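You operate a simulated robot arm through the tools that you are given. There is no shell and no other tool.

The job below is to be done with a simulated robot arm. You get a single attempt, and the scene is never put back.

## Task
Bring the stopper's air up to 5 bar and restart the chain.
Fine: open the red air knob; within 0.3 bar; before the start the stopper lever goes to release and back to hold once.

The check looks at the end state, three seconds after you hand in, the way a careful person would. Anything else that was tipped, shoved, dropped, spilled or broken makes it a failure. Lids that push on must go on centred and level and be pressed home; caps that screw on are set level and turned clockwise until they are tight.

## Robot
A 6-joint arm with a two-finger gripper, fixed in place. Base frame: the origin is on the floor under the middle of its stand, x ahead of it, y to its left, z up; the work surface is at about z = 800. Lengths are in mm, angles in rad, forces in N, time in s.
It reaches about 1298 mm from its shoulder. Its first joint turns from -2.601 to 2.601 rad. Payload 1.57 kg.
The tool frame sits at the grasp point between the pads (the TCP): z along the fingers, y along the line on which they close. The tips reach 21 mm beyond it. The gripper opens to 70 mm; its body begins 50 mm behind the TCP.
Orientation is told as [roll, pitch, yaw] about the base's x, y, z axes, in that order, counted from this pose: with the fingers straight down and closing along the base's y, the tool's x points along the base's -x, its y along +y and its z along -z.

## Interface
- The arm moves only by the tool drive_tool. Its argument "plan" is a list of rows, each an object (a shift or turn left out is 0, a gripper value left out holds the last) with "delta_pos": the shift along the base's x, y, z in m, a list of three; "rot": the turn, a rotation vector about the base's x, y, z in rad, a list of three; "hand": the opening in per cent of the stroke, from 0 (shut) to 100 (fully open). In form: [{"delta_pos": [tx, ty, tz], "rot": [ax, ay, az], "hand": hand}, ...]. A call has 1 to 20 rows; each row is the pose to reach, as a shift and turn from the pose commanded when the call began. Each row takes 0.2 s and may step no farther than 50 mm and 0.15 rad from the row before; otherwise, or with a gripper value out of range, the whole call is refused. A pose out of reach is approached as far as the arm can. The call stops where the force on the tool passes 40 N (or 10 N more than at its start, if that is more) or the arm is blocked; 0.2 s more then pass. The fingers move at their own pace (about 64.8 mm/s each) and stop on an object; they squeeze with about 27 N. The grip force told is the motor's: it shows also when the fingers shut on nothing. Time passes only in rows, and 0.2 s behind the last, so rows that repeat a pose let the fingers close. It gives the time, the measured TCP pose, the force on the tool (base axes), the opening and the grip force at its end, in the units of the frame above (readings bear some noise), with the torque about the TCP (base axes, N m) and any sound that the robot's microphone picked up, and new pictures: "pictures" is both (left out), scene, wrist or none.
- Cameras (640 x 400 px; columns grow to the right, rows downward): "scene" is fixed at [398.1, 652.1, 1425]; the picture's right is [-0.71, -0.70, 0.00], its down [-0.49, 0.49, -0.72] and it looks along [0.51, -0.51, -0.69] (base axes); focal length 214 px, centre (320, 200). "wrist" rides on the gripper at [79, 4, -81] in the tool frame; the picture's right is [-0.05, 1.00, 0.00], its down [-0.67, -0.04, -0.74] and it looks along [-0.74, -0.04, 0.67] (tool axes); focal length 256 px, centre (320, 200).
- move_column(by): slides the trunk up (or, below 0, down) by that many mm; the arm rides with it, the base frame stays. It gives what a move gives, with no picture.
- point_at(camera, pixels): for up to 12 pixels [column, row] of the newest picture of that camera ("zoom" is the newest enlarged one), the place [x, y, z] in the base frame of the surface seen there, good to about 2 mm. The clock stands still meanwhile.
- zoom(camera, box): a new picture of the part [left, top, right, bottom] of that camera's present view, enlarged. The clock stands still meanwhile.
- close_job(): hands the job in; it is judged then, once.

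Leave the gripper open and the arm clear of the work at the hand-in unless told otherwise.

The tools are called after "Call:" as name(argument=value, ...) on one line, values as JSON. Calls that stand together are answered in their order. drive_tool: Moves the arm, as the interface text tells. Its arguments: {"type":"object","properties":{"plan":{"type":"array","items":{"type":"object","properties":{"delta_pos":{"type":"array","items":{"type":"number"}},"rot":{"type":"array","items":{"type":"number"}},"hand":{"type":"number"}}}},"pictures":{"type":"string","enum":["both","scene","wrist","none"]}},"required":["plan"]} The other tools are called the same way: move_column (by) moves the trunk up or down; point_at (camera, pixels) gives the place of the surface under pixels of a picture; zoom (camera, box) takes an enlarged picture of a part of a camera's view; close_job () hands the job in.

At the start:

```text
clock: 0.0
tool_pos: [537.8, 462.5, 1206.9]
orientation: [0.0, 0.0, -0.001]
contact_force: [0.5, -0.1, -0.3]
wrist_torque: [0.0, 0.0, -0.02]
width: 69.8
gripper_force: 0.0
trunk travel left (down, up): [-887.0, 83.0]
```

scene: 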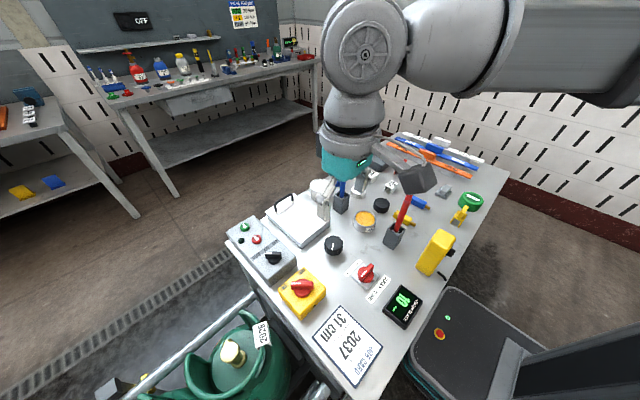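
wrist: 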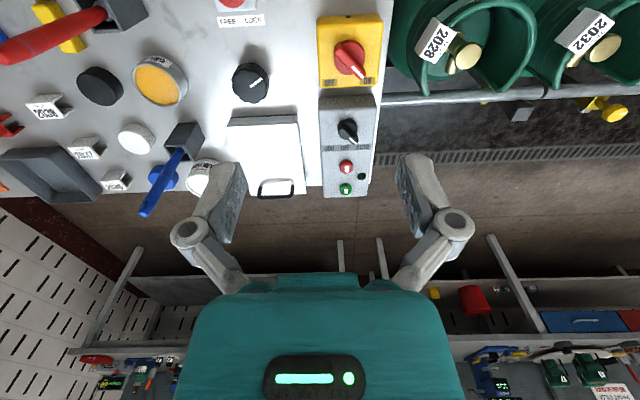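

I see a work table with knobs, two levers (red and blue), gauges, a control box with start and stop buttons, and a display. I'll zoom in on several areas to read the labels before moving anything.

Call:
zoom(camera="scene", box=[220, 180, 380, 280])

Call:
zoom(camera="scene", box=[320, 180, 480, 280])

Call:
zoom(camera="scene", box=[260, 250, 460, 375])

Call:
zoom(camera="scene", box=[220, 210, 300, 260])

Call:
zoom(camera="wrist", box=[200, 0, 400, 200])

Call:
zoom(camera="wrist", box=[0, 0, 240, 200])

Call:
zoom(camera="scene", box=[60, 0, 340, 130])

```text
4.00 times, centred on (300, 230) of scene
```

zoom: 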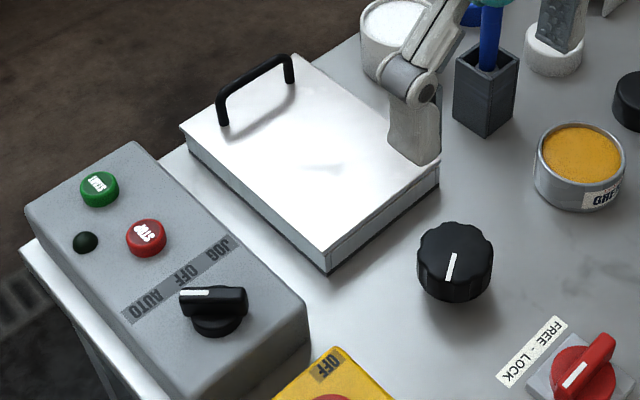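

```text
4.00 times, centred on (400, 230) of scene
```

zoom: 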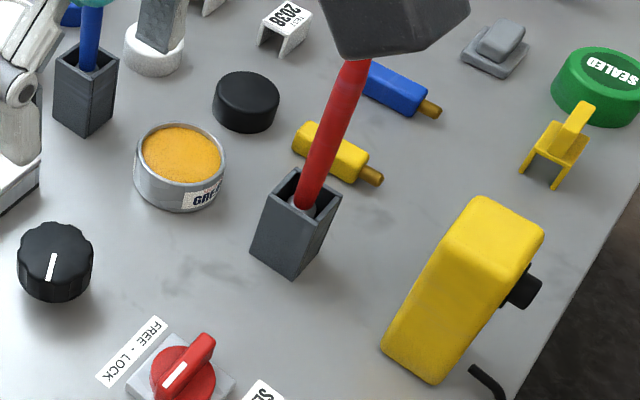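

```text
3.20 times, centred on (360, 312) of scene
```

zoom: 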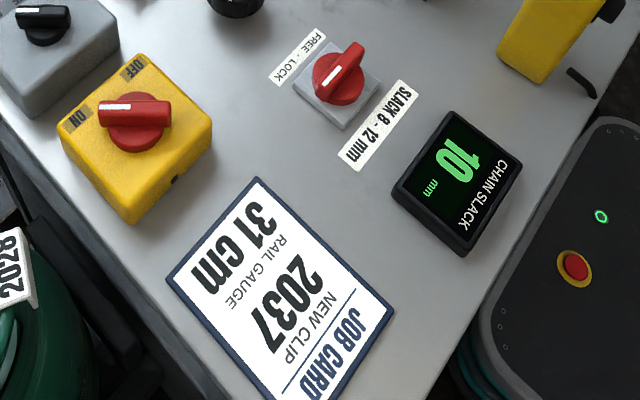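

```text
8.00 times, centred on (260, 235) of scene
```

zoom: 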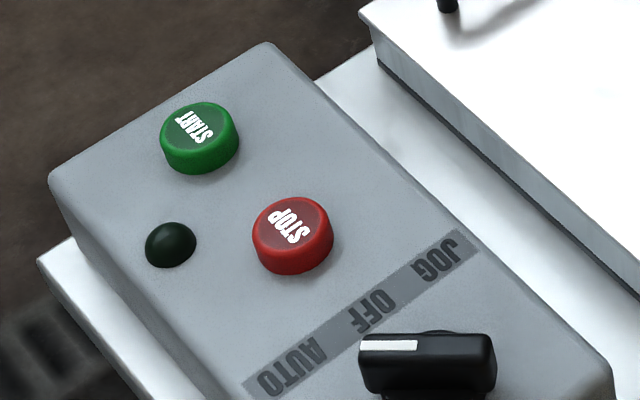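

```text
2.00 times, centred on (300, 100) of wrist
```

zoom: 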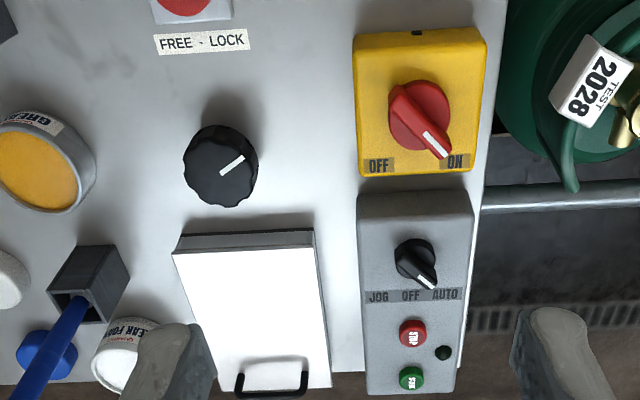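

```text
2.00 times, centred on (120, 100) of wrist
```

zoom: 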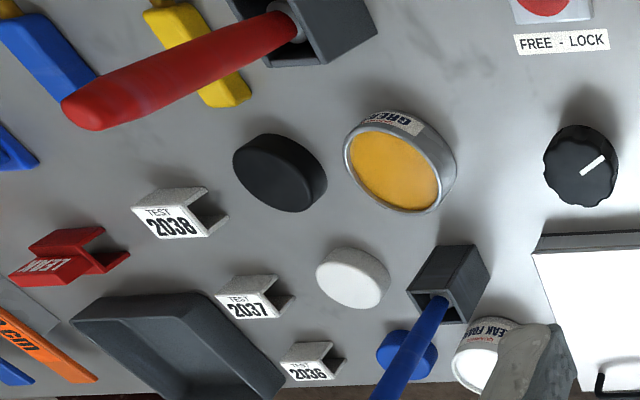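

```text
2.29 times, centred on (200, 65) of scene
```

zoom: 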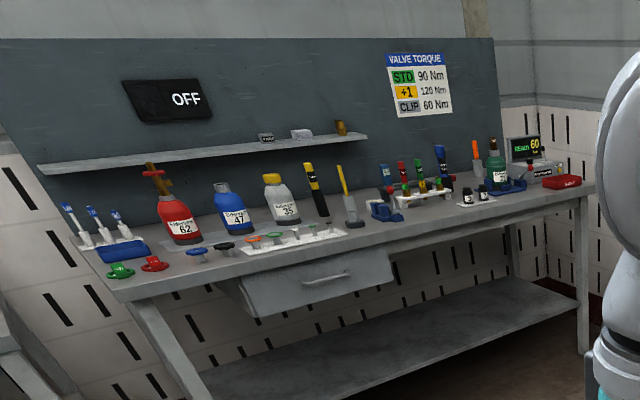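

The stopper, its air gauge and the red air knob aren't in these views. I'll get positions for the parts I can see and zoom on the area near the cylinders, around scene (230,350), (110,385) and wrist (600,100).

Call:
point_at(camera="scene", pixels=[[244, 226], [256, 239], [273, 257], [302, 288], [333, 245], [366, 272], [232, 353], [110, 388], [150, 380], [400, 305], [395, 235], [298, 205]])

Call:
point_at(camera="wrist", pixels=[[465, 52], [600, 50], [610, 112], [520, 108], [500, 95], [430, 150], [560, 300], [490, 300], [340, 250], [600, 160]])

Call:
zoom(camera="scene", box=[60, 280, 320, 400])

Call:
zoom(camera="wrist", box=[380, 0, 640, 165])

Call:
zoom(camera="wrist", box=[380, 220, 640, 400])

```text
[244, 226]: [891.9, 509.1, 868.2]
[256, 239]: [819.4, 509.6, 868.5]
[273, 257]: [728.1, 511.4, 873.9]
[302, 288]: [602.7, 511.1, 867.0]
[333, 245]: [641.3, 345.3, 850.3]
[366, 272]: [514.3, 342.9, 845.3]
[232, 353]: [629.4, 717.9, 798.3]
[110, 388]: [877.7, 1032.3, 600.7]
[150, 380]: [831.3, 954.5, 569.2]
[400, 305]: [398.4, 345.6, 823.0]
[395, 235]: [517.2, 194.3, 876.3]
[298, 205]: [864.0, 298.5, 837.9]
```

```text
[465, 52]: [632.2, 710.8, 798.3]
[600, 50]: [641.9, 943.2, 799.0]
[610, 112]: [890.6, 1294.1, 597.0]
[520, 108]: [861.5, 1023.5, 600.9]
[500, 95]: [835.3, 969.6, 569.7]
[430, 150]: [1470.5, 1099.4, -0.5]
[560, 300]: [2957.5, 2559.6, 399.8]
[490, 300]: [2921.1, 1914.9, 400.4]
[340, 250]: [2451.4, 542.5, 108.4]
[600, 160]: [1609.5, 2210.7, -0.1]
```

```text
2.46 times, centred on (190, 340) of scene
```

zoom: 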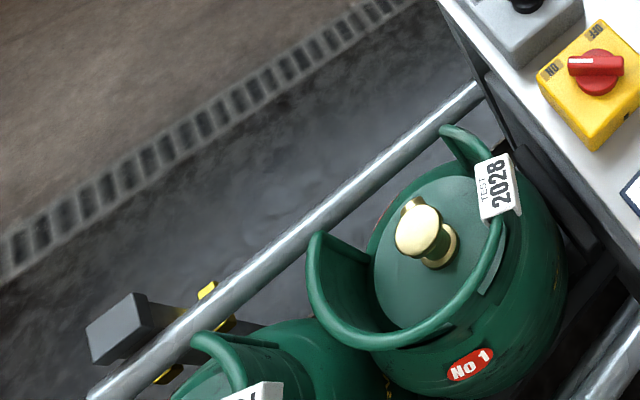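

```text
2.42 times, centred on (510, 82) of wrist
```

zoom: 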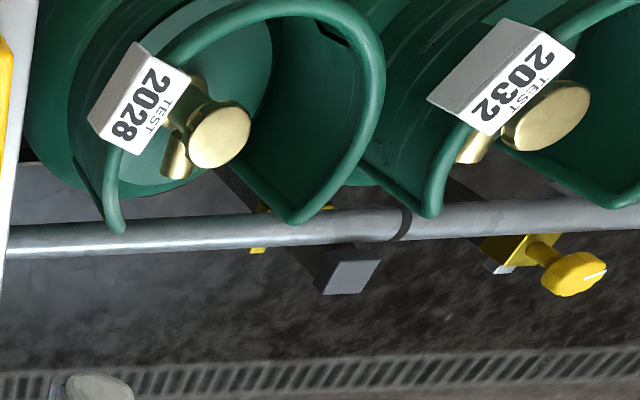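

```text
2.22 times, centred on (510, 310) of wrist
```

zoom: 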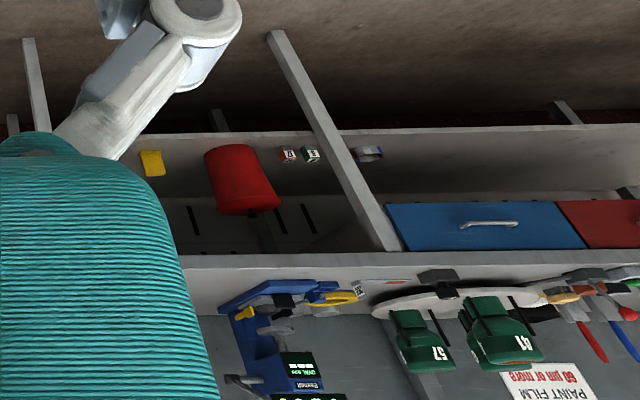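

A rail with cylinders 2028 and 2032 runs along y at x≈640, outside the table, and there is hardware below it at (870,1030,600) and around (890,1294,597). I'll turn the tool about z in place, high above everything, so the wrist camera looks toward +y.

Call:
drive_tool(plan=[{"rot": [0, 0, 0.15]}, {"rot": [0, 0, 0.3]}, {"rot": [0, 0, 0.45]}, {"rot": [0, 0, 0.6]}, {"rot": [0, 0, 0.75]}, {"rot": [0, 0, 0.9]}, {"rot": [0, 0, 1.05]}, {"rot": [0, 0, 1.2]}, {"rot": [0, 0, 1.35]}, {"rot": [0, 0, 1.5]}], pictures="both")

```text
clock: 2.2
tool_pos: [538.8, 462.9, 1204.4]
orientation: [0.0, -0.001, 1.503]
contact_force: [-0.1, 0.3, -1.0]
wrist_torque: [0.01, 0.02, 0.05]
width: 70.1
gripper_force: 0.1
trunk travel left (down, up): [-887.0, 83.0]
```

scene: 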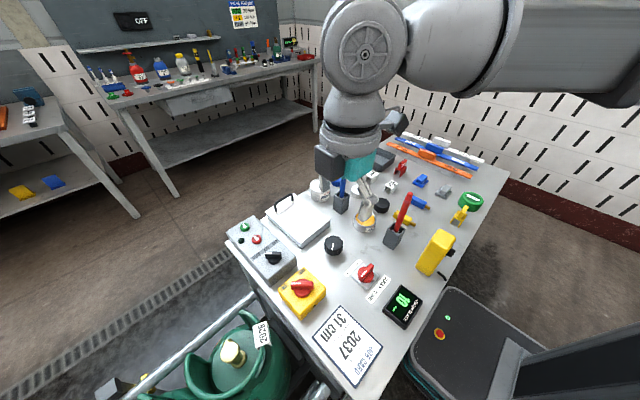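
wrist: 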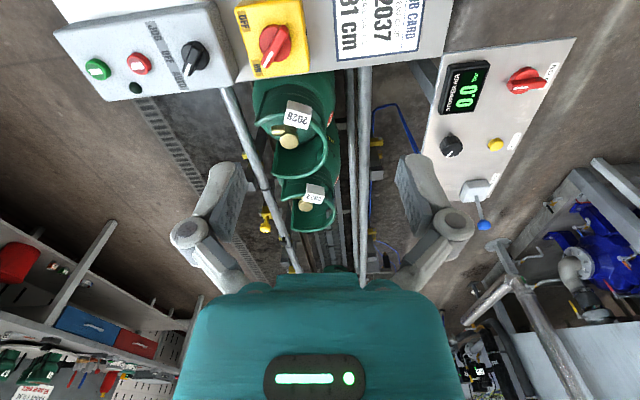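

A panel is now visible in the wrist picture at about (490,120), with a 0.0 display, a red knob, a black knob, a yellow button and a lever with a blue ball. I'll zoom in and get positions.

Call:
zoom(camera="wrist", box=[400, 30, 600, 240])

Call:
point_at(camera="wrist", pixels=[[465, 90], [525, 80], [451, 145], [495, 145], [475, 190], [484, 224], [480, 205], [550, 70], [460, 115], [500, 115], [440, 65], [377, 142]])

Call:
zoom(camera="wrist", box=[200, 60, 440, 280])

```text
1.90 times, centred on (500, 135) of wrist
```

zoom: 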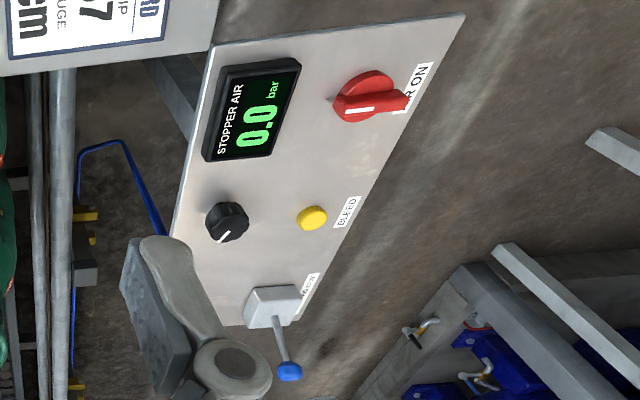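

```text
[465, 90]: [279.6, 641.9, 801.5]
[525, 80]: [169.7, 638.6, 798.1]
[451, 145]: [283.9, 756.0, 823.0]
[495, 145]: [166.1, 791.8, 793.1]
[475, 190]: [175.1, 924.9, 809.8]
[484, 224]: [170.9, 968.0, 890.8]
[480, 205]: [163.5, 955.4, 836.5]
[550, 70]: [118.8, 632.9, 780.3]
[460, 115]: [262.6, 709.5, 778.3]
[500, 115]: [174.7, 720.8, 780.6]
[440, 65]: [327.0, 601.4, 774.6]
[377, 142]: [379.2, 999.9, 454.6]
```

```text
1.82 times, centred on (320, 170) of wrist
```

zoom: 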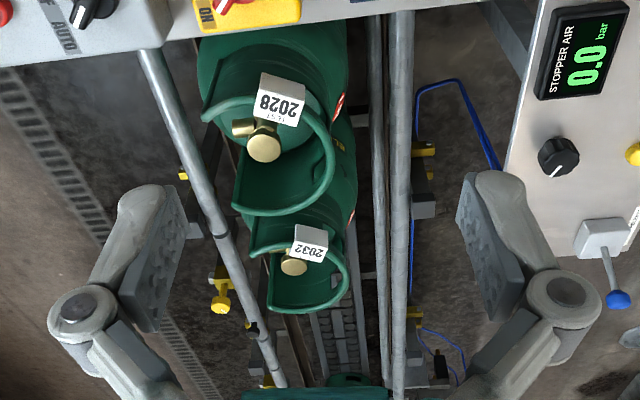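

The stopper panel lies flat at z≈780. It has the STOPPER AIR display at 0.0 bar, the red AIR ON knob near (170,640), a black regulator knob near (284,756), a yellow BLEED button near (166,792) and the lever near (175,925). I'll move at this height toward x≈250 to see it better.

Call:
drive_tool(plan=[{"delta_pos": [-0.048, 0.005, 0]}, {"delta_pos": [-0.096, 0.01, 0]}, {"delta_pos": [-0.144, 0.015, 0]}, {"delta_pos": [-0.192, 0.02, 0]}, {"delta_pos": [-0.24, 0.025, 0]}, {"delta_pos": [-0.288, 0.03, 0]}], pictures="both")

```text
clock: 3.6
tool_pos: [246.3, 494.9, 1206.0]
orientation: [0.0, 0.0, 1.499]
contact_force: [-0.5, -1.3, -0.1]
wrist_torque: [-0.02, 0.02, 0.04]
width: 69.9
gripper_force: 0.1
trunk travel left (down, up): [-887.0, 83.0]
```

scene: 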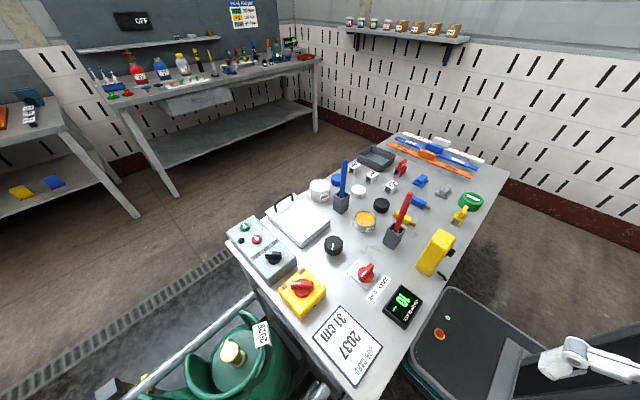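
wrist: 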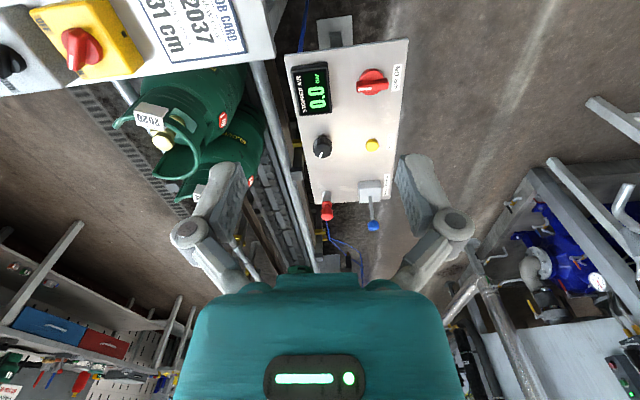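

Call:
zoom(camera="wrist", box=[270, 30, 430, 130])

Call:
zoom(camera="wrist", box=[290, 130, 410, 250])

Call:
point_at(camera="wrist", pixels=[[312, 90], [371, 82], [366, 82], [322, 147], [372, 144], [369, 187], [371, 205], [374, 224], [326, 212], [328, 200], [395, 75], [388, 182]])

```text
4.00 times, centred on (350, 80) of wrist
```

zoom: 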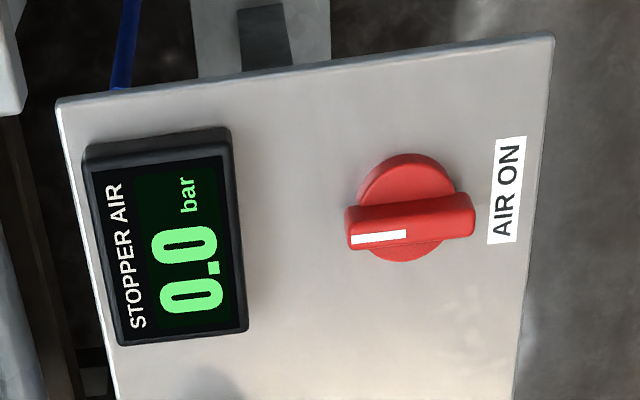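

```text
3.33 times, centred on (350, 190) of wrist
```

zoom: 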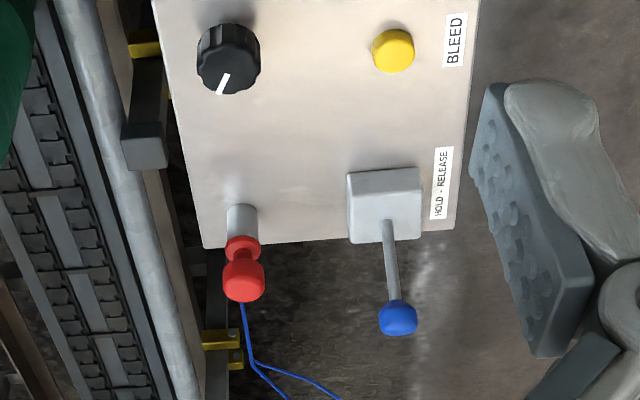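

```text
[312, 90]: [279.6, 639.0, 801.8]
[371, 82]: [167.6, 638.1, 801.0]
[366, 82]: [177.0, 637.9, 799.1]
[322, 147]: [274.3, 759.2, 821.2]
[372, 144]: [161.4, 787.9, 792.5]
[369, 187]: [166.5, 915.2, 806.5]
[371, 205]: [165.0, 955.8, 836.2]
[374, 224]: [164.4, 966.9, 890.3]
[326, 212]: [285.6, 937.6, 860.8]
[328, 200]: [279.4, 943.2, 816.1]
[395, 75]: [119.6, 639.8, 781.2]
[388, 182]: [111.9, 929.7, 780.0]
```

The lever label reads HOLD – RELEASE, with HOLD toward +y and RELEASE toward −y, and the lever now leans to +y, so it is on HOLD. There is also a red plunger-like part near (285,938). I'll move closer along +y at a safe height to examine it.

Call:
drive_tool(plan=[{"delta_pos": [-0.005, 0.045, -0.01]}, {"delta_pos": [-0.01, 0.09, -0.02]}, {"delta_pos": [-0.015, 0.135, -0.03]}, {"delta_pos": [-0.02, 0.18, -0.04]}], pictures="wrist")

```text
clock: 4.6
tool_pos: [228.4, 674.9, 1205.1]
orientation: [0.001, 0.0, 1.499]
contact_force: [-0.3, 0.3, -0.4]
wrist_torque: [-0.04, -0.04, -0.01]
width: 70.2
gripper_force: 0.1
out of reach, approached as far as the arm can: row 1, 2, 3, 4
trunk travel left (down, up): [-887.0, 83.0]
```

wrist: 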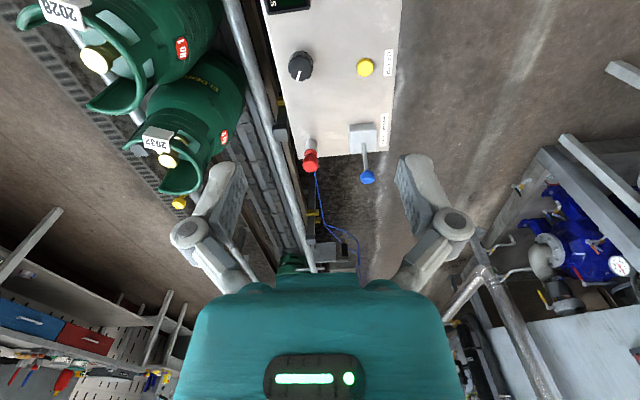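

The height didn't change: z=1167 was out of reach from the current trunk height, so the trunk will have to come down. First I'll zoom on the lever and the red part.

Call:
zoom(camera="wrist", box=[280, 100, 400, 200])

Call:
zoom(camera="wrist", box=[260, 40, 420, 140])

Call:
point_at(camera="wrist", pixels=[[367, 177], [365, 165], [363, 150], [350, 125], [376, 125], [352, 150], [376, 145], [363, 127], [310, 160], [311, 147], [311, 168], [384, 130]])

```text
4.00 times, centred on (340, 150) of wrist
```

zoom: 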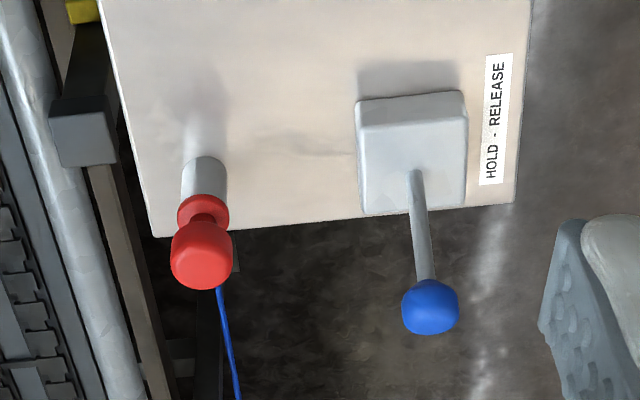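

```text
4.00 times, centred on (340, 90) of wrist
```

zoom: 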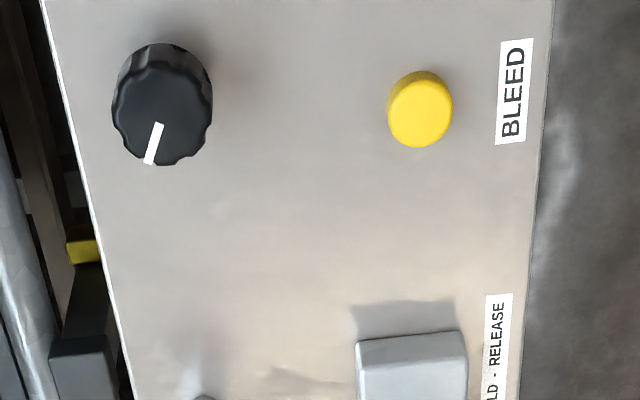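

```text
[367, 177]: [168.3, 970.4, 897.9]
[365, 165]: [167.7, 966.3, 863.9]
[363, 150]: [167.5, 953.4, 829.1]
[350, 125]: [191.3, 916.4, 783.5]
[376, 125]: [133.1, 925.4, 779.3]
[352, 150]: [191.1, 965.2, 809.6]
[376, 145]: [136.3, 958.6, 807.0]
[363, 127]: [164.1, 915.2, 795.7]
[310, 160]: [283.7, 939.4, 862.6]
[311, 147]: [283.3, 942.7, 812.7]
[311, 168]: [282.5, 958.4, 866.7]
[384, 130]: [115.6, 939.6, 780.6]
```

The lever box spans about y 915–967, the pivot is near (167,940,797) and the ball is near (167,976,889). The arm can't go lower from this trunk height, so I'll lower the trunk 200 mm. The TCP should then be at about z=1005, still well above the panel.

Call:
move_column(by=-200)

```text
clock: 6.8
tool_pos: [229.3, 673.7, 1006.0]
orientation: [0.0, 0.0, 1.499]
contact_force: [0.1, -0.2, 1.0]
wrist_torque: [0.01, 0.0, 0.0]
width: 69.9
gripper_force: 0.1
trunk travel left (down, up): [-687.0, 283.0]
```

The trunk move went cleanly. Next I'll turn the tool back to yaw≈0 so the fingers close along y, across the red knob's bar, and centre over the red knob at about (167,638), staying near z≈1000.

Call:
drive_tool(plan=[{"delta_pos": [-0.006, -0.004, 0], "rot": [0, 0, -0.15]}, {"delta_pos": [-0.012, -0.007, 0], "rot": [0, 0, -0.3]}, {"delta_pos": [-0.018, -0.011, 0], "rot": [0, 0, -0.45]}, {"delta_pos": [-0.024, -0.014, 0], "rot": [0, 0, -0.6]}, {"delta_pos": [-0.03, -0.018, 0], "rot": [0, 0, -0.75]}, {"delta_pos": [-0.036, -0.022, 0], "rot": [0, 0, -0.9]}, {"delta_pos": [-0.042, -0.025, 0], "rot": [0, 0, -1.05]}, {"delta_pos": [-0.048, -0.029, 0], "rot": [0, 0, -1.2]}, {"delta_pos": [-0.055, -0.032, 0], "rot": [0, 0, -1.35]}, {"delta_pos": [-0.061, -0.036, 0], "rot": [0, 0, -1.5]}], pictures="wrist")

```text
clock: 9.0
tool_pos: [167.7, 637.2, 1005.9]
orientation: [-0.001, 0.001, -0.003]
contact_force: [0.0, 0.9, -0.2]
wrist_torque: [-0.02, -0.02, 0.04]
width: 69.9
gripper_force: 0.1
trunk travel left (down, up): [-687.0, 283.0]
```

wrist: 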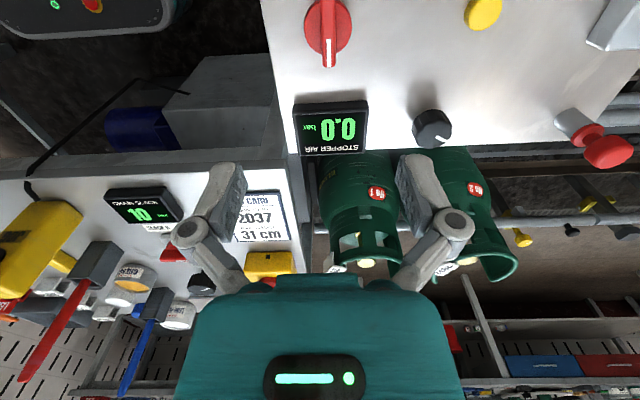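

I'm over the red knob now. I'll zoom on it and measure the bar and the dial.

Call:
zoom(camera="wrist", box=[270, 0, 390, 80])

Call:
point_at(camera="wrist", pixels=[[328, 10], [328, 30], [328, 45], [328, 62], [308, 30], [348, 25], [320, 45], [337, 45], [330, 110], [432, 115], [445, 135], [430, 128]])

```text
5.00 times, centred on (330, 40) of wrist
```

zoom: 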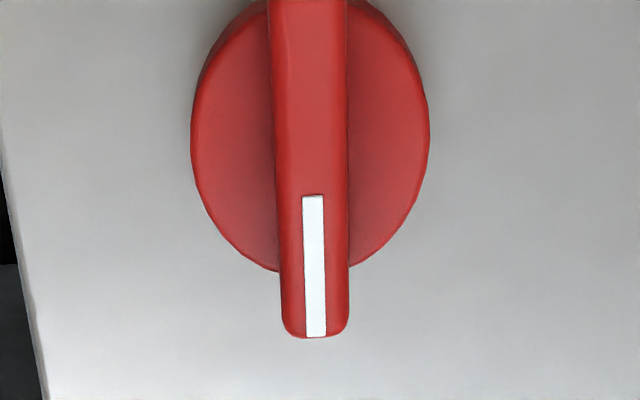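

```text
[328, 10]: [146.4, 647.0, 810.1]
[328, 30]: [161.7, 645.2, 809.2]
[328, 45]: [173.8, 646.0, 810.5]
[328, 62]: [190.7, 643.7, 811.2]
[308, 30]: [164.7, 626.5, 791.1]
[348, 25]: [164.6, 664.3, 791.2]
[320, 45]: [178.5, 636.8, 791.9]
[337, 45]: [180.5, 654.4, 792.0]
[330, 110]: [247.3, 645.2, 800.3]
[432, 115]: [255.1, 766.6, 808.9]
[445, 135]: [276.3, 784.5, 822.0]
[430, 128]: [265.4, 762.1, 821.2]
```

The red bar is centred at about (166,645), its top is at z≈810, it is about 13 mm thick in y and runs along x, and the dial top is at z≈791. I'll descend with open fingers to z≈850 over it and check alignment.

Call:
drive_tool(plan=[{"delta_pos": [-0.002, 0.008, -0.045], "hand": 100}, {"delta_pos": [-0.002, 0.008, -0.09]}, {"delta_pos": [-0.002, 0.008, -0.125]}, {"delta_pos": [-0.002, 0.008, -0.15]}], pictures="wrist")

```text
clock: 10.0
tool_pos: [167.9, 646.1, 1006.1]
orientation: [-0.001, 0.001, 0.0]
contact_force: [-0.4, 0.3, 2.1]
wrist_torque: [-0.01, 0.03, -0.02]
width: 70.1
gripper_force: 0.0
out of reach, approached as far as the arm can: row 1, 2, 3, 4
trunk travel left (down, up): [-687.0, 283.0]
```

wrist: 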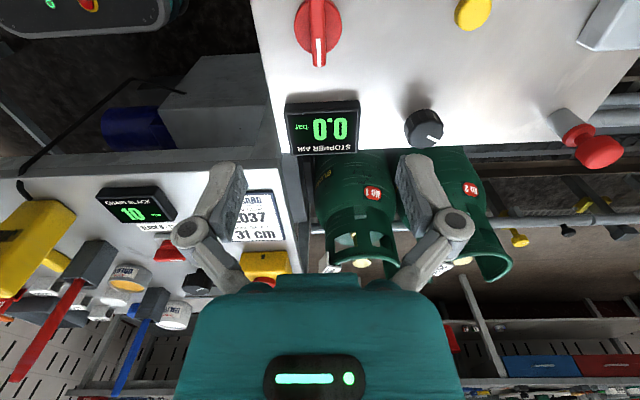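

The arm can't go any lower from this trunk height. I'll raise the arm 100 mm first for margin and then lower the trunk by 260, which brings the TCP to z≈846 with room for fine moves.

Call:
drive_tool(plan=[{"delta_pos": [-0.001, -0.001, 0.04]}, {"delta_pos": [-0.002, -0.001, 0.08]}, {"delta_pos": [-0.002, -0.001, 0.11]}], pictures="none")

Call:
move_column(by=-240)

```text
clock: 10.8
tool_pos: [166.3, 640.6, 1005.1]
orientation: [0.0, -0.001, 0.001]
contact_force: [0.0, -0.4, -0.1]
wrist_torque: [-0.01, -0.03, -0.01]
width: 69.8
gripper_force: 0.0
out of reach, approached as far as the arm can: row 1, 2, 3
trunk travel left (down, up): [-687.0, 283.0]
```

```text
clock: 12.8
tool_pos: [165.6, 639.5, 787.3]
orientation: [0.003, -0.003, 0.0]
contact_force: [1.0, -4.7, 32.4]
wrist_torque: [-0.5, 0.04, 0.01]
width: 70.6
gripper_force: 0.0
trunk travel left (down, up): [-468.0, 502.0]
stopped: the force on the tool passed its limit at 128 N (the readings are from after the stop); the commanded pose is now the measured one
```

That was my mistake: I sent the trunk move before reading the result of the arm raise, which failed. The fingers touched down with a 128 N peak before the move stopped. I'll raise the trunk now to take the load off, then check for damage.

Call:
move_column(by=60)

```text
clock: 13.8
tool_pos: [166.6, 642.6, 844.9]
orientation: [0.002, -0.002, 0.0]
contact_force: [0.0, 0.3, -0.2]
wrist_torque: [-0.02, 0.0, -0.02]
width: 70.4
gripper_force: 0.1
trunk travel left (down, up): [-528.0, 442.0]
```

The load is off and the TCP is at z≈845. I'll take pictures with a hold row to check whether the panel or knob was disturbed.

Call:
drive_tool(plan=[{"delta_pos": [0, 0, 0]}], pictures="both")

```text
clock: 14.2
tool_pos: [167.2, 641.9, 847.3]
orientation: [0.001, -0.003, 0.0]
contact_force: [-0.8, -0.7, -0.8]
wrist_torque: [0.0, 0.01, 0.0]
width: 69.9
gripper_force: 0.0
trunk travel left (down, up): [-528.0, 442.0]
```

scene: 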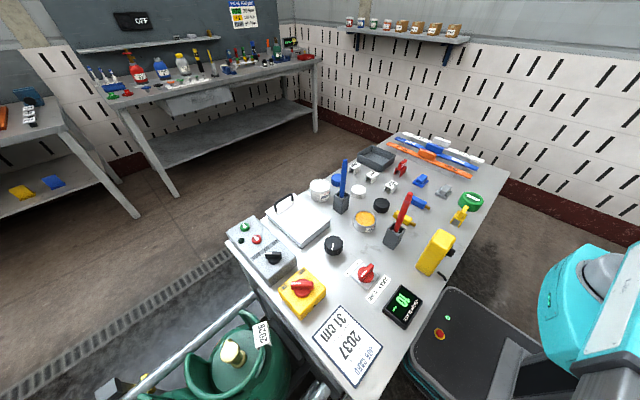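
wrist: 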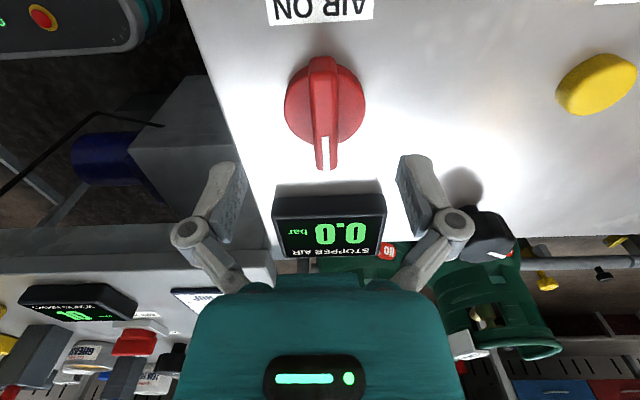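

The picture shows the knob, display and panel apparently undisturbed. I'll measure the panel surface and knob again from here to confirm heights.

Call:
point_at(camera="wrist", pixels=[[250, 60], [400, 60], [240, 130], [400, 130], [325, 65], [325, 110], [325, 160], [297, 105], [355, 105], [322, 10], [330, 225], [600, 85]])

Call:
zoom(camera="wrist", box=[200, 0, 480, 270])

```text
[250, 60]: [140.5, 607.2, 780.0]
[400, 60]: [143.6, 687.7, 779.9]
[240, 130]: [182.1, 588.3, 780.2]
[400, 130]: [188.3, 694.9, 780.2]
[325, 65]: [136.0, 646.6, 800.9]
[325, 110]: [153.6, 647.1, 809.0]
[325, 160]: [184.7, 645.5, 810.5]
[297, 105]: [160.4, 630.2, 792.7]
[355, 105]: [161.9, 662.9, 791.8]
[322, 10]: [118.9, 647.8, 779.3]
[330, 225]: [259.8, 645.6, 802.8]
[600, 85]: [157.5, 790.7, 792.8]
```

```text
1.48 times, centred on (340, 135) of wrist
```

zoom: 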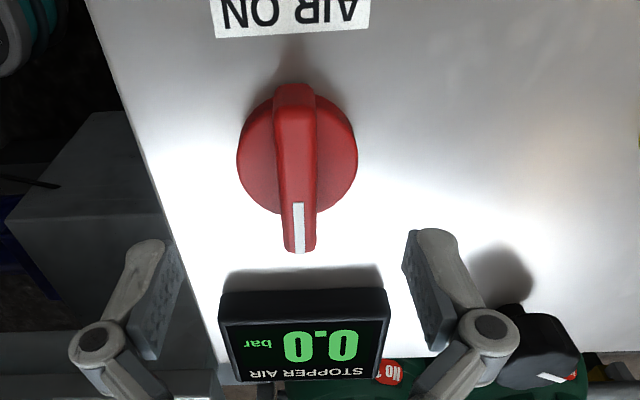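

The panel is still at z=780 and the knob is intact, with the bar centred at (164,646), x from 135 to 192, and the top at 810. The contact height suggests the open fingertips extend less than 21 mm beyond the TCP, so I'll measure the fingertips directly.

Call:
point_at(camera="wrist", pixels=[[228, 165], [240, 165], [412, 158], [402, 160], [425, 160], [408, 190], [240, 200], [405, 215]])

```text
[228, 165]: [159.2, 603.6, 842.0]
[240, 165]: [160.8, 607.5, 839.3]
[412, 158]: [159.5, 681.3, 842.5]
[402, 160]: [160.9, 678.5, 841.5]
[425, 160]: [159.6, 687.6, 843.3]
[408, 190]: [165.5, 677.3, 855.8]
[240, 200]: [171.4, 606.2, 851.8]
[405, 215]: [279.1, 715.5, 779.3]
```

The open tips are about 8–10 mm below the TCP, and they should extend further as they close. I'll centre on the bar at (165,646) and test a small 10 mm arm descent to see whether the arm can move in z by itself.

Call:
drive_tool(plan=[{"delta_pos": [-0.002, 0.004, -0.005]}, {"delta_pos": [-0.002, 0.004, -0.01]}], pictures="none")

```text
clock: 14.8
tool_pos: [165.8, 645.9, 846.9]
orientation: [0.002, -0.001, 0.0]
contact_force: [-0.1, 0.1, -0.1]
wrist_torque: [0.0, -0.02, -0.01]
width: 70.3
gripper_force: 0.1
out of reach, approached as far as the arm can: row 1, 2
trunk travel left (down, up): [-528.0, 442.0]
```

Confirmed: height comes only from the trunk. The TCP is centred at (165.8, 645.9, 847), so I'll lower the trunk 30 mm to z≈817. The tips will then sit just above the dial once closed on the bar.

Call:
move_column(by=-30)

```text
clock: 15.6
tool_pos: [165.5, 646.5, 816.5]
orientation: [0.002, 0.0, 0.0]
contact_force: [0.8, -1.0, 0.0]
wrist_torque: [-0.01, -0.05, -0.01]
width: 70.0
gripper_force: 0.1
trunk travel left (down, up): [-498.0, 472.0]
```

The TCP is at z=816.5 with no contact. Now I'll close the fingers on the bar.

Call:
drive_tool(plan=[{"hand": 60}, {"hand": 30}, {"hand": 0}, {"hand": 0}, {"hand": 0}], pictures="wrist")

```text
clock: 16.8
tool_pos: [164.7, 645.5, 815.9]
orientation: [0.0, -0.002, -0.002]
contact_force: [-0.9, -12.2, -5.8]
wrist_torque: [-0.26, -0.09, 0.03]
width: 13.8
gripper_force: 31.6
trunk travel left (down, up): [-498.0, 472.0]
```

wrist: 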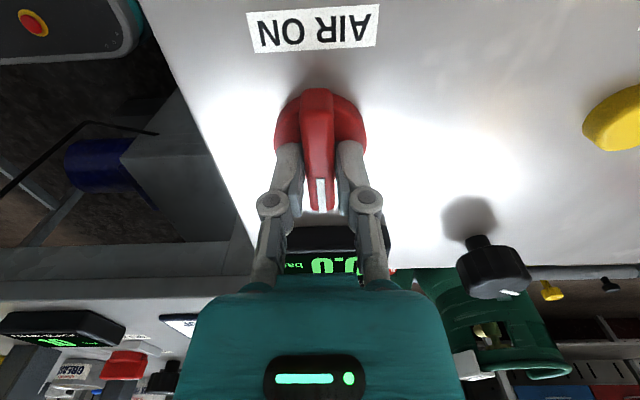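

I have the bar at 13.8 mm width with a light side load. I'll turn clockwise as seen from above (negative about z) by 0.3 rad and read the torque and the display.

Call:
drive_tool(plan=[{"delta_pos": [0, -0.001, 0], "rot": [0, 0, -0.1]}, {"delta_pos": [0, -0.001, 0], "rot": [0, 0, -0.2]}, {"delta_pos": [0, -0.001, 0], "rot": [0, 0, -0.3]}], pictures="wrist")

```text
clock: 17.6
tool_pos: [165.9, 643.8, 816.4]
orientation: [0.003, -0.001, -0.302]
contact_force: [5.0, -10.3, -3.6]
wrist_torque: [-0.22, -0.18, 0.95]
width: 19.2
gripper_force: 32.0
trunk travel left (down, up): [-498.0, 472.0]
```

wrist: 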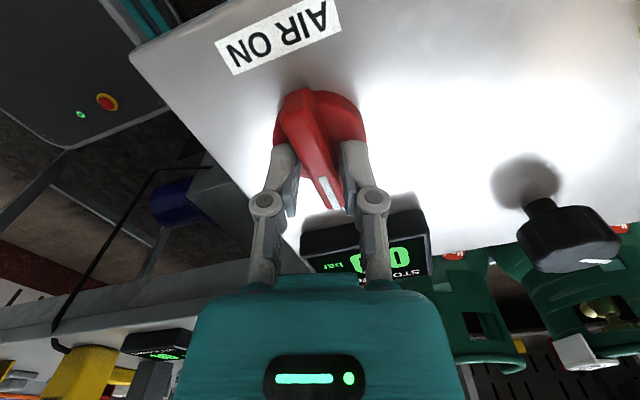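

The opening grew to 19.2 mm and the torque rose to 0.95 N·m while the bar stayed put, so clockwise is against its stop. I'll return to the start angle and try counter-clockwise.

Call:
drive_tool(plan=[{"rot": [0, 0, 0.1]}, {"rot": [0, 0, 0.2]}, {"rot": [0, 0, 0.3]}, {"rot": [0, 0, 0.4]}, {"rot": [0, 0, 0.5]}, {"rot": [0, 0, 0.6]}], pictures="wrist")

```text
clock: 19.0
tool_pos: [164.3, 644.5, 816.7]
orientation: [0.001, 0.0, 0.302]
contact_force: [-10.7, -10.3, -3.4]
wrist_torque: [-0.47, 1.0, -0.03]
width: 13.9
gripper_force: 31.8
trunk travel left (down, up): [-498.0, 472.0]
```

wrist: 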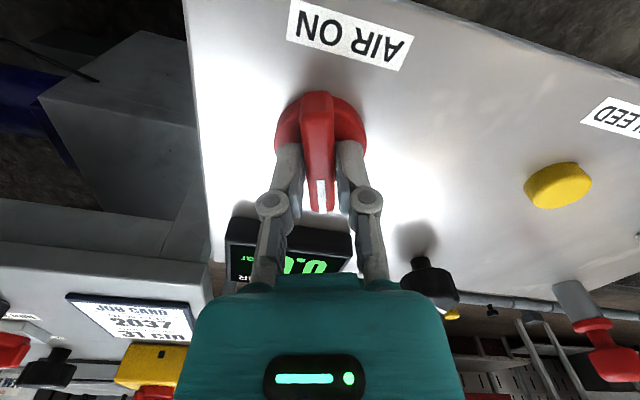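

The knob follows counter-clockwise at 13.9 mm width and almost no z torque. The display still reads 0.0. I'll continue to about 1.2 rad total.

Call:
drive_tool(plan=[{"rot": [0, 0, 0.15]}, {"rot": [0, 0, 0.3]}, {"rot": [0, 0, 0.45]}, {"rot": [0, 0, 0.6]}, {"rot": [0, 0, 0.75]}, {"rot": [0, 0, 0.9]}], pictures="wrist")

```text
clock: 20.4
tool_pos: [164.9, 643.4, 816.9]
orientation: [0.003, 0.001, 1.202]
contact_force: [-8.7, -19.7, -12.1]
wrist_torque: [0.09, -0.01, -0.04]
width: 14.4
gripper_force: 32.0
trunk travel left (down, up): [-498.0, 472.0]
```

wrist: 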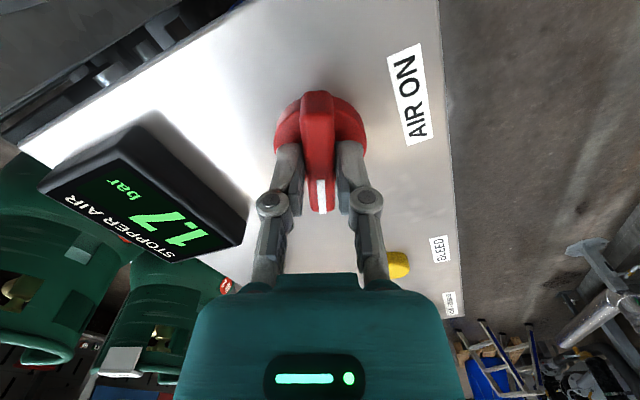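

The display now reads 1.7 bar, so the air is opening. There is some side load of −20 N in y, so I'll ease 2 mm toward −y while turning on to about 1.55 rad and look for the end stop.

Call:
drive_tool(plan=[{"delta_pos": [-0.001, -0.002, 0], "rot": [0, 0, 0.1]}, {"delta_pos": [-0.001, -0.002, 0], "rot": [0, 0, 0.2]}, {"delta_pos": [-0.001, -0.002, 0], "rot": [0, 0, 0.3]}, {"delta_pos": [-0.001, -0.002, 0], "rot": [0, 0, 0.36]}], pictures="wrist")

```text
clock: 21.4
tool_pos: [164.4, 643.6, 816.8]
orientation: [0.0, -0.003, 1.562]
contact_force: [8.7, 0.5, 8.9]
wrist_torque: [-0.85, -0.23, -0.05]
width: 13.8
gripper_force: 31.9
trunk travel left (down, up): [-498.0, 472.0]
```

wrist: 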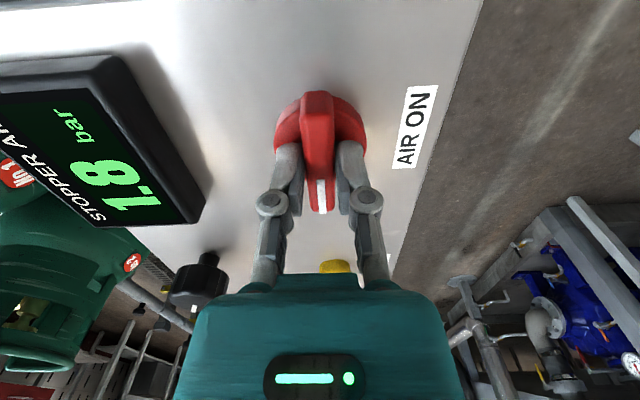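

It reads 1.8 bar with the knob at about 90°. I'll turn a little further to check whether this is the stop.

Call:
drive_tool(plan=[{"rot": [0, 0, 0.08]}, {"rot": [0, 0, 0.16]}, {"rot": [0, 0, 0.16]}], pictures="wrist")

```text
clock: 22.2
tool_pos: [165.4, 642.6, 816.3]
orientation: [0.001, -0.001, 1.721]
contact_force: [14.5, -2.6, 7.5]
wrist_torque: [0.36, -0.32, -0.66]
width: 16.1
gripper_force: 31.6
trunk travel left (down, up): [-498.0, 472.0]
```

wrist: 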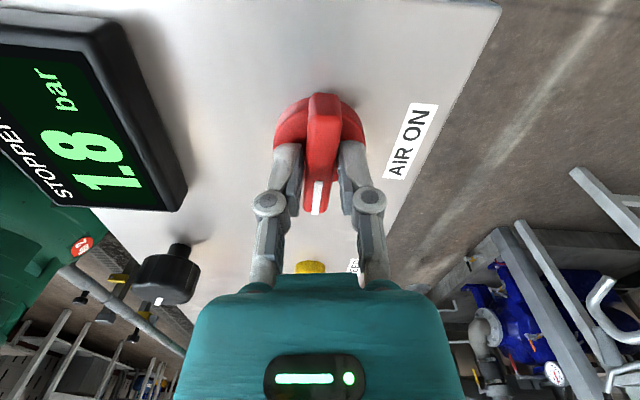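

That's the stop: the torque is −0.66 N·m and the width has grown, so the knob is fully open at 90°. I'll go back to 1.57 rad, release, and then raise the trunk.

Call:
drive_tool(plan=[{"rot": [0, 0, -0.08]}, {"rot": [0, 0, -0.15]}, {"rot": [0, 0, -0.15], "hand": 50}, {"rot": [0, 0, -0.15], "hand": 100}, {"rot": [0, 0, -0.15], "hand": 100}, {"rot": [0, 0, -0.15], "hand": 100}], pictures="wrist")

```text
clock: 23.6
tool_pos: [165.1, 643.5, 817.2]
orientation: [0.002, 0.0, 1.573]
contact_force: [-0.1, 0.2, 0.2]
wrist_torque: [-0.01, 0.05, 0.04]
width: 70.1
gripper_force: 0.0
trunk travel left (down, up): [-498.0, 472.0]
```

wrist: 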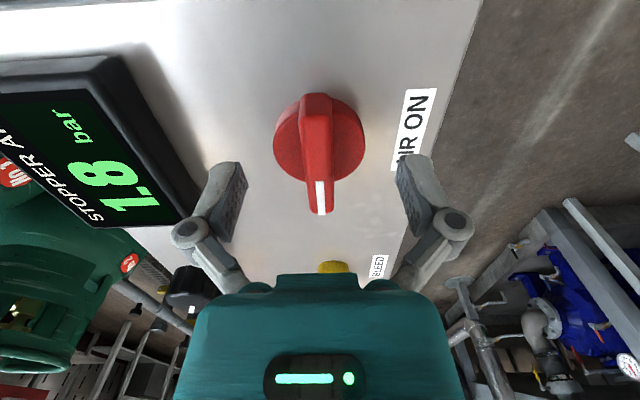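

The fingers are open and free, and the red knob sits at its open stop. I'll raise the trunk 110 mm to clear everything before moving to the black regulator.

Call:
move_column(by=110)

```text
clock: 25.0
tool_pos: [164.4, 642.8, 927.3]
orientation: [0.003, 0.0, 1.57]
contact_force: [-0.3, -0.2, -0.3]
wrist_torque: [0.01, 0.02, -0.01]
width: 70.1
gripper_force: 0.0
trunk travel left (down, up): [-608.0, 362.0]
```

Now I'll move at z≈927 to hover over the black regulator near (275,768) with the yaw back to 0, so the display stays visible at the left of the wrist picture.

Call:
drive_tool(plan=[{"delta_pos": [0.01, 0.011, 0], "rot": [0, 0, -0.143]}, {"delta_pos": [0.02, 0.022, 0], "rot": [0, 0, -0.286]}, {"delta_pos": [0.03, 0.034, 0], "rot": [0, 0, -0.428]}, {"delta_pos": [0.04, 0.045, 0], "rot": [0, 0, -0.571]}, {"delta_pos": [0.05, 0.057, 0], "rot": [0, 0, -0.714]}, {"delta_pos": [0.06, 0.068, 0], "rot": [0, 0, -0.857]}, {"delta_pos": [0.07, 0.08, 0], "rot": [0, 0, -1.0]}, {"delta_pos": [0.08, 0.091, 0], "rot": [0, 0, -1.142]}, {"delta_pos": [0.09, 0.102, 0], "rot": [0, 0, -1.285]}, {"delta_pos": [0.1, 0.114, 0], "rot": [0, 0, -1.428]}, {"delta_pos": [0.11, 0.125, 0], "rot": [0, 0, -1.57]}], pictures="wrist")

```text
clock: 27.4
tool_pos: [275.2, 766.5, 926.5]
orientation: [0.002, -0.002, -0.004]
contact_force: [-0.1, 0.1, -0.4]
wrist_torque: [0.02, -0.01, 0.01]
width: 70.1
gripper_force: 0.0
trunk travel left (down, up): [-608.0, 362.0]
```

wrist: 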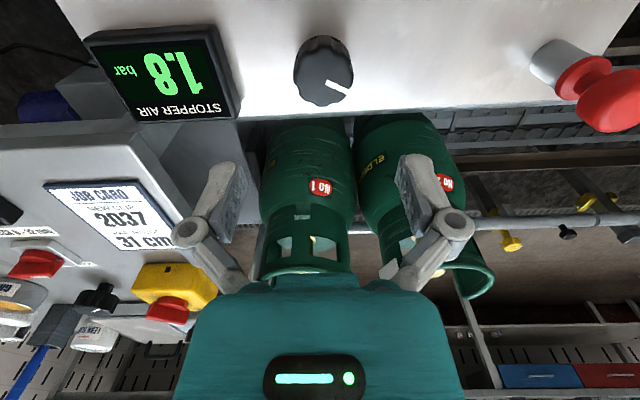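

The regulator is at about (323,72) in the wrist picture. I'll zoom in and measure its edges.

Call:
zoom(camera="wrist", box=[270, 20, 380, 120])

Call:
point_at(camera="wrist", pixels=[[324, 80], [299, 80], [349, 75], [324, 65], [324, 100], [337, 86], [348, 94], [330, 82], [310, 60], [310, 98], [324, 45], [400, 60]])

```text
4.00 times, centred on (325, 70) of wrist
```

zoom: 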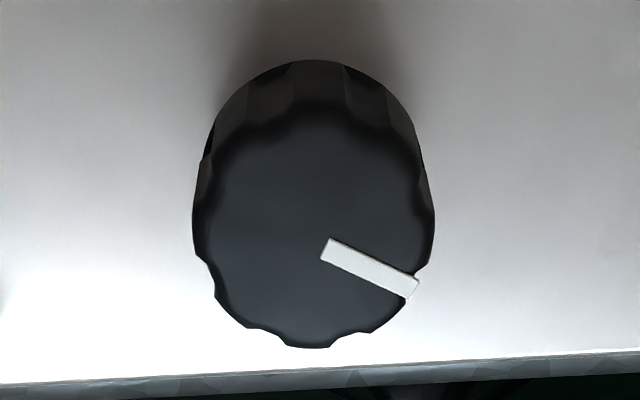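

```text
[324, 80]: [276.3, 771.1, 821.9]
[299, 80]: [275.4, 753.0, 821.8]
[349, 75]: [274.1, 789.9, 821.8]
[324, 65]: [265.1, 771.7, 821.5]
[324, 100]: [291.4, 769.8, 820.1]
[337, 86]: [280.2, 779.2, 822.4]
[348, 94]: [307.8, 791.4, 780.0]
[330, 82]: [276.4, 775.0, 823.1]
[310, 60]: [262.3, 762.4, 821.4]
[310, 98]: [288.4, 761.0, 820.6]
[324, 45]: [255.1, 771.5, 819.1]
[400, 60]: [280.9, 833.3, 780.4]
```

The knob is centred at about (275,771), is about 44 mm across and its top is at z≈822. The mark points about 66° from +x toward +y. I'll shift 4.5 mm in y, then lower the trunk.

Call:
drive_tool(plan=[{"delta_pos": [0, 0.0045, 0], "hand": 100}, {"delta_pos": [0, 0.0045, 0], "hand": 100}], pictures="none")

```text
clock: 28.0
tool_pos: [273.8, 772.5, 925.9]
orientation: [0.0, -0.002, -0.001]
contact_force: [-0.5, 0.0, -0.1]
wrist_torque: [-0.03, 0.0, -0.01]
width: 69.7
gripper_force: 0.1
trunk travel left (down, up): [-608.0, 362.0]
```

Centred at (274, 772). I'll lower the trunk 113 mm to z≈813, which puts the open fingers around the knob with the tips well above the panel.

Call:
move_column(by=-113)

```text
clock: 29.4
tool_pos: [274.8, 772.3, 813.5]
orientation: [0.002, -0.002, 0.001]
contact_force: [-0.5, -0.3, -0.1]
wrist_torque: [0.01, -0.02, 0.0]
width: 70.1
gripper_force: 0.0
trunk travel left (down, up): [-495.0, 475.0]
```

There is no contact at z=813.5. I'll close on the knob.

Call:
drive_tool(plan=[{"hand": 60}, {"hand": 30}, {"hand": 0}, {"hand": 0}], pictures="wrist")

```text
clock: 30.4
tool_pos: [274.8, 770.4, 814.1]
orientation: [0.0, -0.001, -0.001]
contact_force: [-1.3, -16.4, -2.1]
wrist_torque: [-0.65, -0.1, 0.02]
width: 43.7
gripper_force: 31.6
trunk travel left (down, up): [-495.0, 475.0]
```

wrist: 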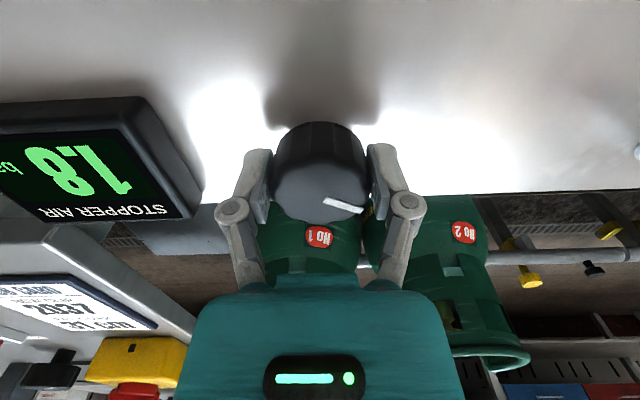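

I'm holding the knob at 43.7 mm and the display reads 1.8. I'll ease the side load by 1.5 mm and turn clockwise 0.3 rad.

Call:
drive_tool(plan=[{"delta_pos": [0, -0.0015, 0], "rot": [0, 0, -0.1]}, {"delta_pos": [0, -0.0015, 0], "rot": [0, 0, -0.2]}, {"delta_pos": [0, -0.0015, 0], "rot": [0, 0, -0.3]}, {"delta_pos": [0, -0.0015, 0], "rot": [0, 0, -0.3]}, {"delta_pos": [0, -0.0015, 0], "rot": [0, 0, -0.3]}], pictures="wrist")

```text
clock: 31.6
tool_pos: [273.9, 771.1, 814.3]
orientation: [0.003, 0.0, -0.301]
contact_force: [0.7, -9.8, 2.7]
wrist_torque: [0.06, -0.28, 0.01]
width: 43.6
gripper_force: 32.1
trunk travel left (down, up): [-495.0, 475.0]
```

wrist: 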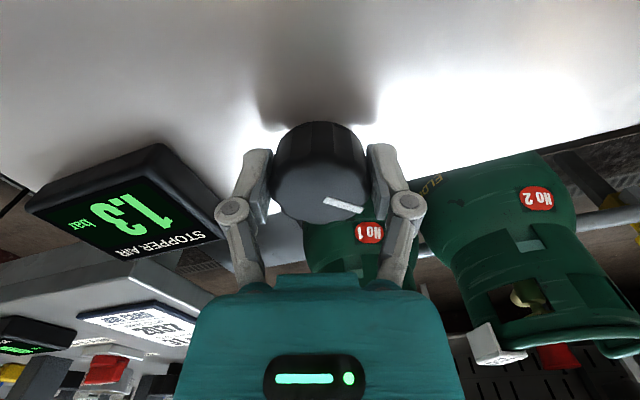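

Clockwise lowered it to 1.3 bar, so counter-clockwise raises it. I'll hold for a moment to see whether the reading has settled.

Call:
drive_tool(plan=[{}, {}, {}, {}, {}], pictures="wrist")

```text
clock: 32.8
tool_pos: [275.2, 769.7, 813.6]
orientation: [0.005, 0.0, -0.301]
contact_force: [1.7, -6.7, 5.5]
wrist_torque: [-0.1, 0.0, 0.0]
width: 43.9
gripper_force: 32.6
trunk travel left (down, up): [-495.0, 475.0]
```

wrist: 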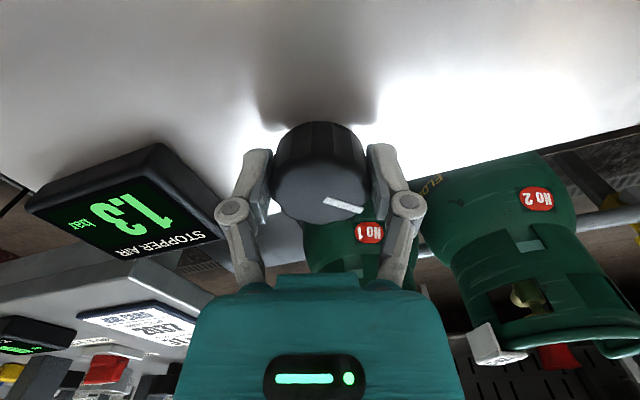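

It has settled at 1.3 bar, roughly 1.7 bar per rad. To keep the display in view, I'll release, rotate the open fingers around the knob to yaw ≈ −1.35, and regrip there.

Call:
drive_tool(plan=[{"hand": 50}, {"hand": 100}, {"hand": 100}, {"rot": [0, 0, -0.15]}, {"rot": [0, 0, -0.3]}, {"rot": [0, 0, -0.45]}, {"rot": [0, 0, -0.6]}, {"rot": [0, 0, -0.75]}, {"rot": [0, 0, -0.9]}, {"rot": [0, 0, -1.05]}, {"rot": [0, 0, -1.05]}], pictures="wrist")

```text
clock: 35.2
tool_pos: [274.6, 770.0, 813.8]
orientation: [0.003, 0.0, -1.35]
contact_force: [0.1, 1.1, -0.6]
wrist_torque: [0.01, -0.04, 0.0]
width: 69.9
gripper_force: 0.0
trunk travel left (down, up): [-495.0, 475.0]
```

wrist: 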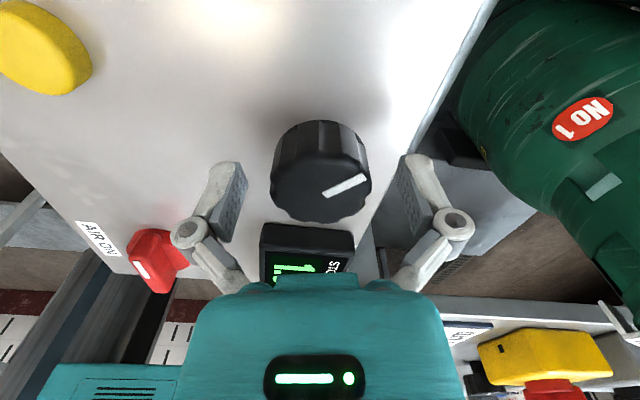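

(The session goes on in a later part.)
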